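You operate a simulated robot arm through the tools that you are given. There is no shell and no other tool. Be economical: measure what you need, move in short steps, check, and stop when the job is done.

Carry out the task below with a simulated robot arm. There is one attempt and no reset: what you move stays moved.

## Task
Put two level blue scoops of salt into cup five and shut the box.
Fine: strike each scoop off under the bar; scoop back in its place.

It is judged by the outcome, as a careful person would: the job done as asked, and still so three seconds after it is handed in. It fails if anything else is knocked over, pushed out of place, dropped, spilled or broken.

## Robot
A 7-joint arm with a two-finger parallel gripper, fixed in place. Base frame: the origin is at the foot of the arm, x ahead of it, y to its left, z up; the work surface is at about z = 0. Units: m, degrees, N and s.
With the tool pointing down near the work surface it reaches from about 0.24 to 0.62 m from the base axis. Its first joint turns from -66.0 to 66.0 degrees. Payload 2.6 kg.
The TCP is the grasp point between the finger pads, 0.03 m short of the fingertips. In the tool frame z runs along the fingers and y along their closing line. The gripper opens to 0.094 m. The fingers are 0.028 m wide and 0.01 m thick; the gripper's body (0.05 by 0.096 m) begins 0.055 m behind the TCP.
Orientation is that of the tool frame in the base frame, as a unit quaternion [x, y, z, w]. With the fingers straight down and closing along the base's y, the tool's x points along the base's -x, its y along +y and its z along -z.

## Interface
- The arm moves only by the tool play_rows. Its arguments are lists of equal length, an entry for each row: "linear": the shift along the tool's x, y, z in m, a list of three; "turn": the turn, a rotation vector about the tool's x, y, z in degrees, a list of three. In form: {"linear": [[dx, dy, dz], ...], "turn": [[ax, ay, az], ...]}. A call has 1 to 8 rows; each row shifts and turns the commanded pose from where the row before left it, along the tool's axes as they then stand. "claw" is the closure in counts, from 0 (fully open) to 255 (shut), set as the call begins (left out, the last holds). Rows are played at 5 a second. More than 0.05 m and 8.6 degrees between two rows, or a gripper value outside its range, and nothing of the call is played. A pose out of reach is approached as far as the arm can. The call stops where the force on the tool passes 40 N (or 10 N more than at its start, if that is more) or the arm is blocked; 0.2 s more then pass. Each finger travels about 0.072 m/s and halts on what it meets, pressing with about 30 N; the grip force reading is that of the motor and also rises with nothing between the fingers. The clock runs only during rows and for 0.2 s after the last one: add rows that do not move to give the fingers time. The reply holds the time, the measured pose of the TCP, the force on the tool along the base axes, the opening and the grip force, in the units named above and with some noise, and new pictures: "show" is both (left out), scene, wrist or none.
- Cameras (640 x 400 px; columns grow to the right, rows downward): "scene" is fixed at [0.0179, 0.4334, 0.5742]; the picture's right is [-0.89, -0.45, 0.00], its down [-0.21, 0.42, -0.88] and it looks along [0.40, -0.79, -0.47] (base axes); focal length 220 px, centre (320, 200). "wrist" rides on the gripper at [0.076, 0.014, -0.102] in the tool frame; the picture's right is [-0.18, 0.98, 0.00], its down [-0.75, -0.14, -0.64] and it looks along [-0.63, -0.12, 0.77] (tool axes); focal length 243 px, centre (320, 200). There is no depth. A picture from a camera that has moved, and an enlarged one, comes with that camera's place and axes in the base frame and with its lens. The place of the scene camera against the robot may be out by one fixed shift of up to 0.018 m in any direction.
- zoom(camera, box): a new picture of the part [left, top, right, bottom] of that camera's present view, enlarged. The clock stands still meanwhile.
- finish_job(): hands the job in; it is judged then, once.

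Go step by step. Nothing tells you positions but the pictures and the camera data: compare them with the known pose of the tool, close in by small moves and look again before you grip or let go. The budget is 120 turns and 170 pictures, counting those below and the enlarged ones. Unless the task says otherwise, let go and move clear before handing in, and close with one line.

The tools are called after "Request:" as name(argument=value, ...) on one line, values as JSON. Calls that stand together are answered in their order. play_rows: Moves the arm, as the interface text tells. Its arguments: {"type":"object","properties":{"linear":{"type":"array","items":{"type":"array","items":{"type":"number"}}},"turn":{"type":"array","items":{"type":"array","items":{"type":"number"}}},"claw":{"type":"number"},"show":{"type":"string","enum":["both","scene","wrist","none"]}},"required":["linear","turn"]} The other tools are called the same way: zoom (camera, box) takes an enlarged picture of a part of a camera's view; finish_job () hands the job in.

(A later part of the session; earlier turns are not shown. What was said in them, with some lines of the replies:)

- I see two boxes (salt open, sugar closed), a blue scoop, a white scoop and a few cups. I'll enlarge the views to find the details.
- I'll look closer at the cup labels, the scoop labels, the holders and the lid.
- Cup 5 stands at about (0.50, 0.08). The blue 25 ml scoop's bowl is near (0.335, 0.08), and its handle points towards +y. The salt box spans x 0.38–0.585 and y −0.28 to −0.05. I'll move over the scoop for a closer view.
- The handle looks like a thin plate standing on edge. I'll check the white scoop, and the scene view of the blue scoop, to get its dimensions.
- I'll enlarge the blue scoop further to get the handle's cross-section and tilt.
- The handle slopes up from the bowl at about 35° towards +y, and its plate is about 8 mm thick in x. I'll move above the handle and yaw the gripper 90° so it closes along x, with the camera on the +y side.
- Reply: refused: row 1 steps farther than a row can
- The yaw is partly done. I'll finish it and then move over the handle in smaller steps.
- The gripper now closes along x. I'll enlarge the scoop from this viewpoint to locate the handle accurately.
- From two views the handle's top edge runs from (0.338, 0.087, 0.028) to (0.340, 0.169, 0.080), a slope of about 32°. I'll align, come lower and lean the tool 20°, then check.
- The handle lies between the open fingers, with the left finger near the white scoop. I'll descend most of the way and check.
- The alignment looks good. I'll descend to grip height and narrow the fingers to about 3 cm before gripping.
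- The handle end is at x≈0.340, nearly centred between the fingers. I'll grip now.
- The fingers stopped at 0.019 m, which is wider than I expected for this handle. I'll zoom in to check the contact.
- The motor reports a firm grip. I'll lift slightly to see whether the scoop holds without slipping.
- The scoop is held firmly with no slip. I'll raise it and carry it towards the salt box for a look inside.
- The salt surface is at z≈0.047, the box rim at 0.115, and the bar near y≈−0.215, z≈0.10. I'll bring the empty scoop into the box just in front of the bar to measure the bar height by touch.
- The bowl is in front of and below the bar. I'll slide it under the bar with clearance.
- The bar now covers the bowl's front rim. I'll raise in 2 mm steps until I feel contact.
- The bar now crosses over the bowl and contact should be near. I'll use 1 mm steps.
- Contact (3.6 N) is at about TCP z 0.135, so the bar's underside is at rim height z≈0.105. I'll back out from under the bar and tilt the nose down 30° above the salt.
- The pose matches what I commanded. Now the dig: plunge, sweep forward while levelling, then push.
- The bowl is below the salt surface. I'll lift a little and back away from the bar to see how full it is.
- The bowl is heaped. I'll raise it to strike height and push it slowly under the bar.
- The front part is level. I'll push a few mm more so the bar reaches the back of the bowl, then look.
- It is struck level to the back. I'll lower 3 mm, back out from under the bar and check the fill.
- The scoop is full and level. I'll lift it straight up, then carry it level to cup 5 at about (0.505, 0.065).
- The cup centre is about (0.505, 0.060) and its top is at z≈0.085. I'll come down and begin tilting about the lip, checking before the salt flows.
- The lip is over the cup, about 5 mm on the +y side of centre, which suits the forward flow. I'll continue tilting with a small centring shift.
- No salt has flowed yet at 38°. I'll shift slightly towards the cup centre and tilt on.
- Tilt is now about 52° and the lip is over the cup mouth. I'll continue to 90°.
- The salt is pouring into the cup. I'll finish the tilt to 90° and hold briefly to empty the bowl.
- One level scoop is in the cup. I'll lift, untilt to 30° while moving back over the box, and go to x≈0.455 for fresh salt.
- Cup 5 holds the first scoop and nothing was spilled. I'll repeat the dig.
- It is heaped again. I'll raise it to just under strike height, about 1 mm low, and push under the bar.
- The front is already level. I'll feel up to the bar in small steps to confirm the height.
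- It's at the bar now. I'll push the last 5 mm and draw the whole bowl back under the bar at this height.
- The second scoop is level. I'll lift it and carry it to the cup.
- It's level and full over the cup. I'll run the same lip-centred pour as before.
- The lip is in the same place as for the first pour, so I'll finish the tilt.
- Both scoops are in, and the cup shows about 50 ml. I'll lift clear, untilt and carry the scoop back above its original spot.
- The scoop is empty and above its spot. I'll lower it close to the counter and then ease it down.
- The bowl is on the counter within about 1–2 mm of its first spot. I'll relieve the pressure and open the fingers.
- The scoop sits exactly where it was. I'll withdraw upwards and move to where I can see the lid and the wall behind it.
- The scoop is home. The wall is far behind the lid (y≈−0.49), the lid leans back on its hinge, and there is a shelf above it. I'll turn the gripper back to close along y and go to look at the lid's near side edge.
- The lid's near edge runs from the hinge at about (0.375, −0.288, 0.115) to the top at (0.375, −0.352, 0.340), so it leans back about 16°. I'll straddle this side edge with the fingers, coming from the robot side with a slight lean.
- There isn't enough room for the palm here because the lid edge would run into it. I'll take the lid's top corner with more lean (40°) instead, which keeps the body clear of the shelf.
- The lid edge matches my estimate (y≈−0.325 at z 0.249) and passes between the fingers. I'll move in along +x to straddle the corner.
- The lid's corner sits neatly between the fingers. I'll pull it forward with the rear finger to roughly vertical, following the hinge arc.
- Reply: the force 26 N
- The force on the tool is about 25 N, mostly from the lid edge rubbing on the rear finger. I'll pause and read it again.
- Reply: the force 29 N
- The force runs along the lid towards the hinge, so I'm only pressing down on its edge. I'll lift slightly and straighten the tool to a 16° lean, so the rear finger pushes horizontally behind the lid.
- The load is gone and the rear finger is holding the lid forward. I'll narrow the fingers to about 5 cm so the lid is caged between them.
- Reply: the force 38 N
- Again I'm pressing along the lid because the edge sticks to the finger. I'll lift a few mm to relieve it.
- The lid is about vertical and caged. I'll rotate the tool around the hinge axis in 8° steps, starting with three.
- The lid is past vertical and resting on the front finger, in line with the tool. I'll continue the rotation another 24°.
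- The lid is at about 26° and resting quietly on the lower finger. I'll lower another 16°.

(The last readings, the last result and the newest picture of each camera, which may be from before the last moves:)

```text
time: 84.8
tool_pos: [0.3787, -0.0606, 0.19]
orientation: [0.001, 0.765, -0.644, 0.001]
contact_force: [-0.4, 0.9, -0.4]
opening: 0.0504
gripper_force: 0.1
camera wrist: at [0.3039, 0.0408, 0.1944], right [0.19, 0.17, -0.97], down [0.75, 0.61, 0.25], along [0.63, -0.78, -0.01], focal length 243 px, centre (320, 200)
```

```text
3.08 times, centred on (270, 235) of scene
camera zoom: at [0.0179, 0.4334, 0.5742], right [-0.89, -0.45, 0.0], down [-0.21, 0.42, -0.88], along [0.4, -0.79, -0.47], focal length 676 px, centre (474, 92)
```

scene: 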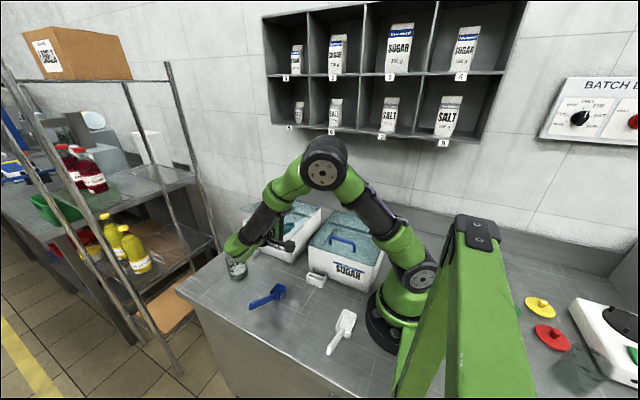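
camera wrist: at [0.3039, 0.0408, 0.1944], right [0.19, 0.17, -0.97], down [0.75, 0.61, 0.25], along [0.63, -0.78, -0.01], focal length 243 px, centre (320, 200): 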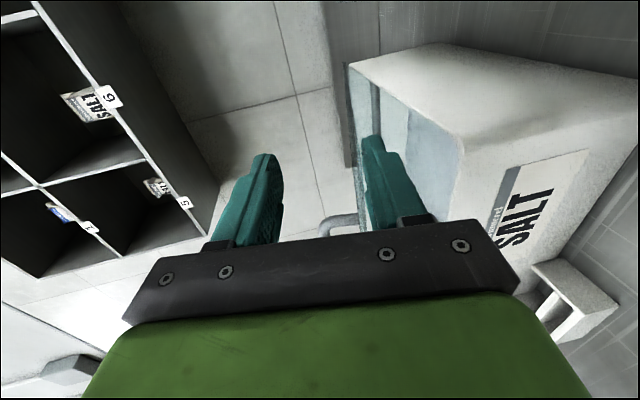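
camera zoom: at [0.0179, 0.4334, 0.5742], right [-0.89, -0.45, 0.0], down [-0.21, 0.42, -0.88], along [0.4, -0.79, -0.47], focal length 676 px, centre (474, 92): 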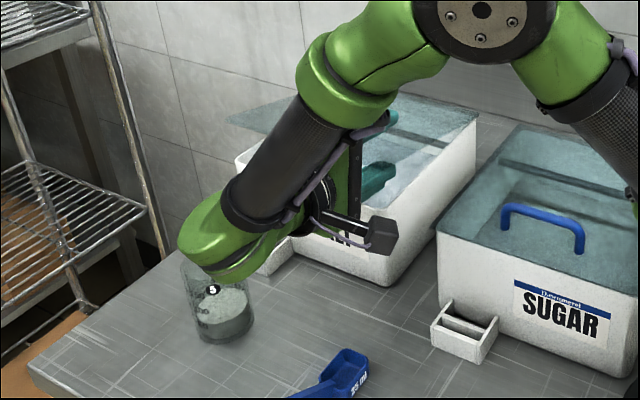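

The lid is about 10° open. The wrist stays clear of the cup. I'll lower straight down 2 cm and check.

Request:
play_rows(linear=[[0, 0.0099, 0.0017], [0, 0.0098, 0.0017], [0, 0, 0]], turn=[[0, 0, 0], [0, 0, 0], [0, 0, 0]], show="wrist")

Request:
zoom(camera="scene", box=[190, 170, 350, 300])

Request:
zoom(camera="wrist", box=[240, 60, 500, 250])

```text
time: 85.6
tool_pos: [0.3801, -0.0628, 0.1693]
orientation: [0.0, 0.766, -0.643, 0.0]
contact_force: [0.4, 0.5, -1.3]
opening: 0.0508
gripper_force: 0.0
camera wrist: at [0.304, 0.0392, 0.1744], right [0.18, 0.17, -0.97], down [0.75, 0.61, 0.25], along [0.63, -0.78, -0.02], focal length 243 px, centre (320, 200)
```

wrist: 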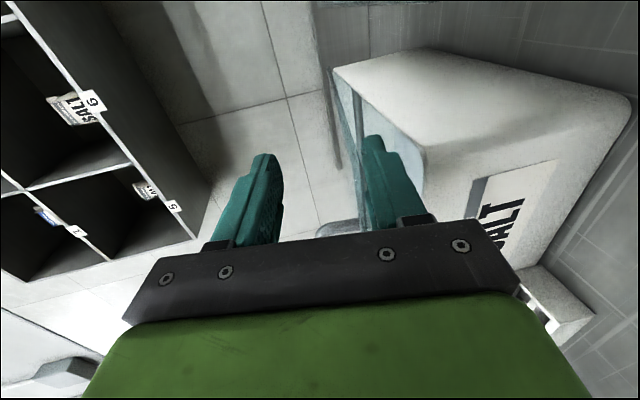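

```text
3.08 times, centred on (270, 235) of scene
camera zoom: at [0.0179, 0.4334, 0.5742], right [-0.89, -0.45, 0.0], down [-0.21, 0.42, -0.88], along [0.4, -0.79, -0.47], focal length 676 px, centre (474, 92)
```

zoom: 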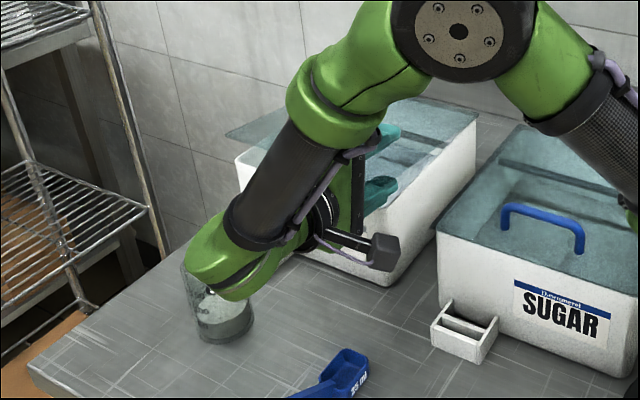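

```text
2.11 times, centred on (370, 155) of wrist
camera zoom: at [0.304, 0.0392, 0.1744], right [0.18, 0.17, -0.97], down [0.75, 0.61, 0.25], along [0.63, -0.78, -0.02], focal length 511 px, centre (215, 295)
```

zoom: 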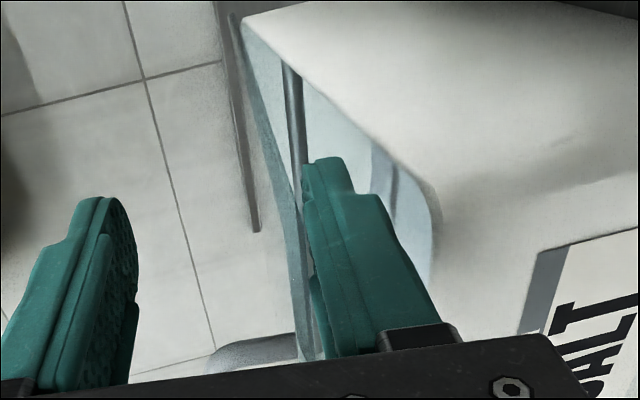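

All clear and no contact force. I'll lower another 1 cm so that the finger is just above the box wall.

Request:
play_rows(linear=[[0, 0.0049, 0.0009], [0, 0.0049, 0.0009], [0, 0, 0]], turn=[[0, 0, 0], [0, 0, 0], [0, 0, 0]], show="none")

Request:
zoom(camera="wrist", box=[240, 60, 500, 250])

Request:
zoom(camera="scene", box=[190, 170, 350, 300])

```text
time: 86.4
tool_pos: [0.3802, -0.0632, 0.159]
orientation: [0.001, 0.766, -0.643, 0.0]
contact_force: [0.1, 0.0, -1.5]
opening: 0.0506
gripper_force: 0.3
```

```text
2.11 times, centred on (370, 155) of wrist
camera zoom: at [0.3042, 0.0385, 0.1639], right [0.18, 0.17, -0.97], down [0.75, 0.61, 0.25], along [0.63, -0.78, -0.02], focal length 511 px, centre (215, 295)
```

zoom: 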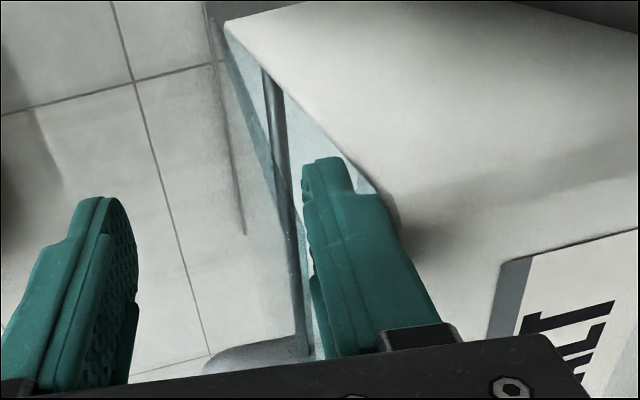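

```text
3.08 times, centred on (270, 235) of scene
camera zoom: at [0.0179, 0.4334, 0.5742], right [-0.89, -0.45, 0.0], down [-0.21, 0.42, -0.88], along [0.4, -0.79, -0.47], focal length 676 px, centre (474, 92)
```

zoom: 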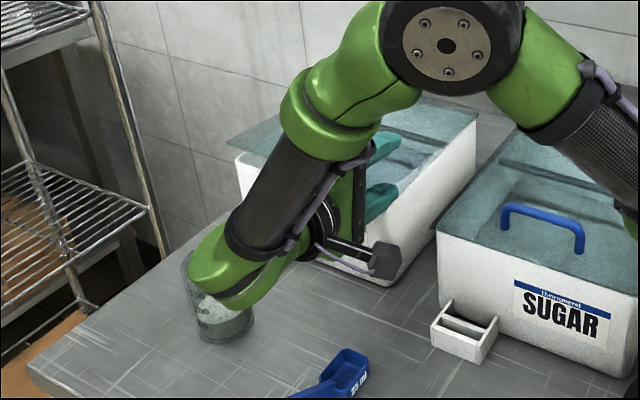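

The lid is within about 2 cm of closed and the finger is just above the wall. I'll slide the fingers straight out towards +y so it settles shut.

Request:
play_rows(linear=[[0, 0.0035, -0.0197], [0, 0.0035, -0.0197], [0, 0.0035, -0.0197], [0, 0, 0]], turn=[[0, 0, 0], [0, 0, 0], [0, 0, 0], [0, 0, 0]], show="both")

Request:
zoom(camera="scene", box=[190, 170, 350, 300])

```text
time: 87.4
tool_pos: [0.3785, -0.0032, 0.1596]
orientation: [0.001, 0.766, -0.643, 0.0]
contact_force: [0.0, -0.6, -0.5]
opening: 0.0501
gripper_force: 0.1
camera wrist: at [0.3043, 0.0976, 0.1646], right [0.18, 0.17, -0.97], down [0.75, 0.61, 0.25], along [0.63, -0.78, -0.02], focal length 243 px, centre (320, 200)
```

scene: 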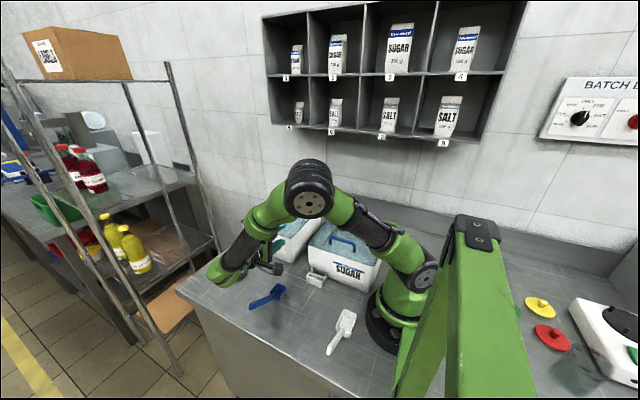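
wrist: 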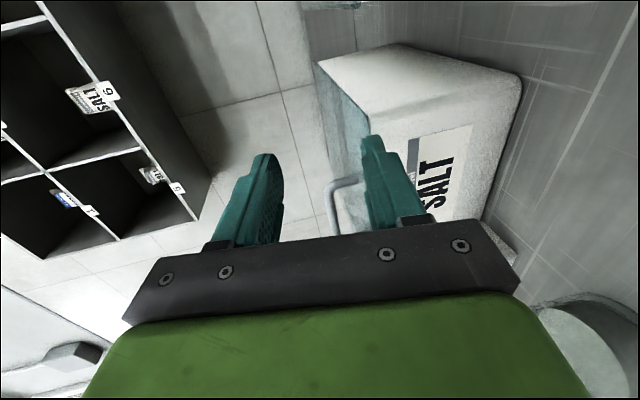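

```text
3.08 times, centred on (270, 235) of scene
camera zoom: at [0.0179, 0.4334, 0.5742], right [-0.89, -0.45, 0.0], down [-0.21, 0.42, -0.88], along [0.4, -0.79, -0.47], focal length 676 px, centre (474, 92)
```

zoom: 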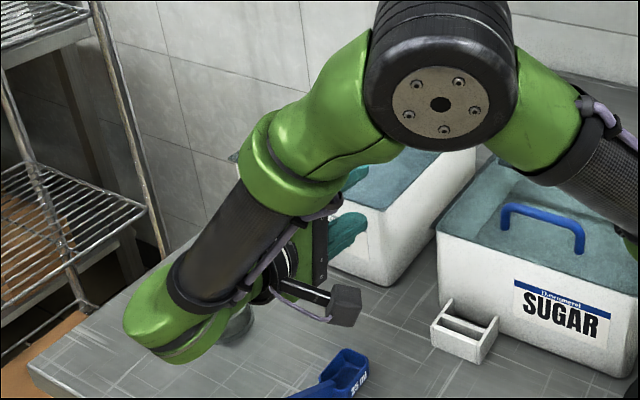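

The fingers are out from under the lid. I'll rise clear and inspect.

Request:
play_rows(linear=[[0, -0.0394, -0.007], [0, -0.0394, -0.007], [0, -0.0394, -0.007], [0, -0.0394, -0.007], [0, 0, 0], [0, 0, 0], [0, 0, 0], [0, 0, 0]], turn=[[0, 0, 0], [0, 0, 0], [0, 0, 0], [0, 0, 0], [-8, 0, 0], [-8, 0, 0], [-8, 0, 0], [-8, 0, 0]], show="none")

Request:
play_rows(linear=[[0.02, 0, -0.02], [0.02, 0, -0.02], [0.02, 0, -0.02], [0, 0, 0]], turn=[[-8, 0, 0], [-8, 0, 0], [-8, 0, 0], [0, 0, 0]], show="both")

Request:
zoom(camera="scene", box=[220, 190, 330, 290])

```text
time: 89.2
tool_pos: [0.3803, -0.0021, 0.3203]
orientation: [0.0, 0.914, -0.406, 0.0]
contact_force: [-0.7, 0.5, 0.5]
opening: 0.05
gripper_force: 0.1
```

```text
time: 90.2
tool_pos: [0.319, 0.0357, 0.3669]
orientation: [0.0, 0.978, -0.207, 0.0]
contact_force: [0.7, -0.1, -0.6]
opening: 0.0502
gripper_force: 0.1
camera wrist: at [0.2433, 0.0878, 0.4551], right [0.18, 0.9, -0.4], down [0.75, 0.13, 0.64], along [0.63, -0.42, -0.65], focal length 243 px, centre (320, 200)
```

scene: 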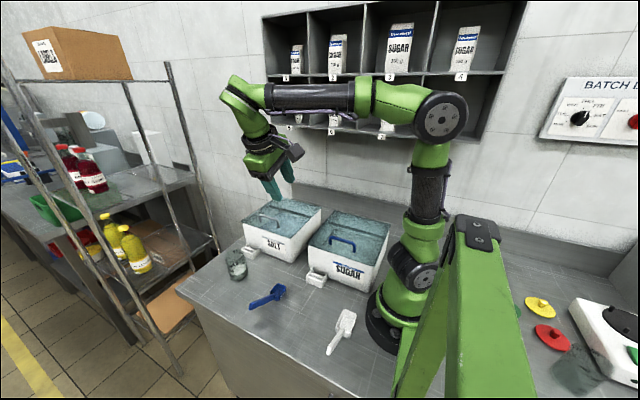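
wrist: 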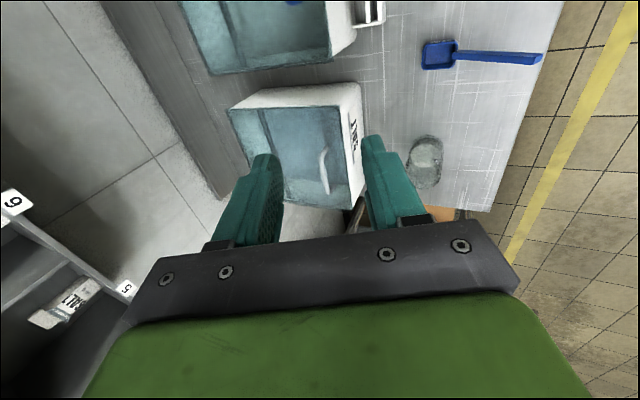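

```text
4.00 times, centred on (275, 240) of scene
camera zoom: at [0.0179, 0.4334, 0.5742], right [-0.89, -0.45, 0.0], down [-0.21, 0.42, -0.88], along [0.4, -0.79, -0.47], focal length 879 px, centre (500, 40)
```

zoom: 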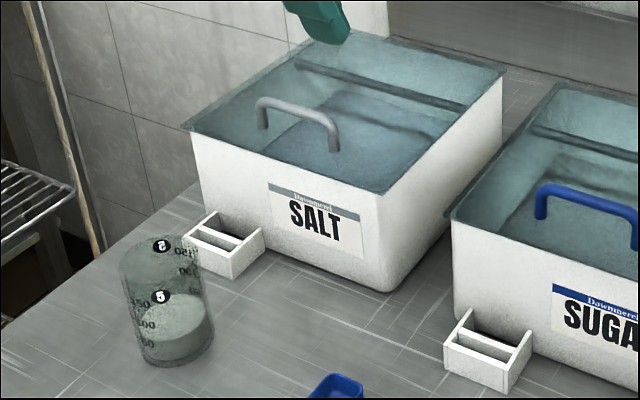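

The salt box is shut. Cup 5 holds the two level scoops of salt, the blue scoop is back where it lay, and the arm is clear.

Request:
finish_job()

```text
The job is handed in.
```

I put two level blue scoops of salt (about 50 ml) into cup five, each struck off under the bar, and shut the salt box. The blue scoop is back where it lay on the counter; I took that spot as its place, not the slotted holder on the box.
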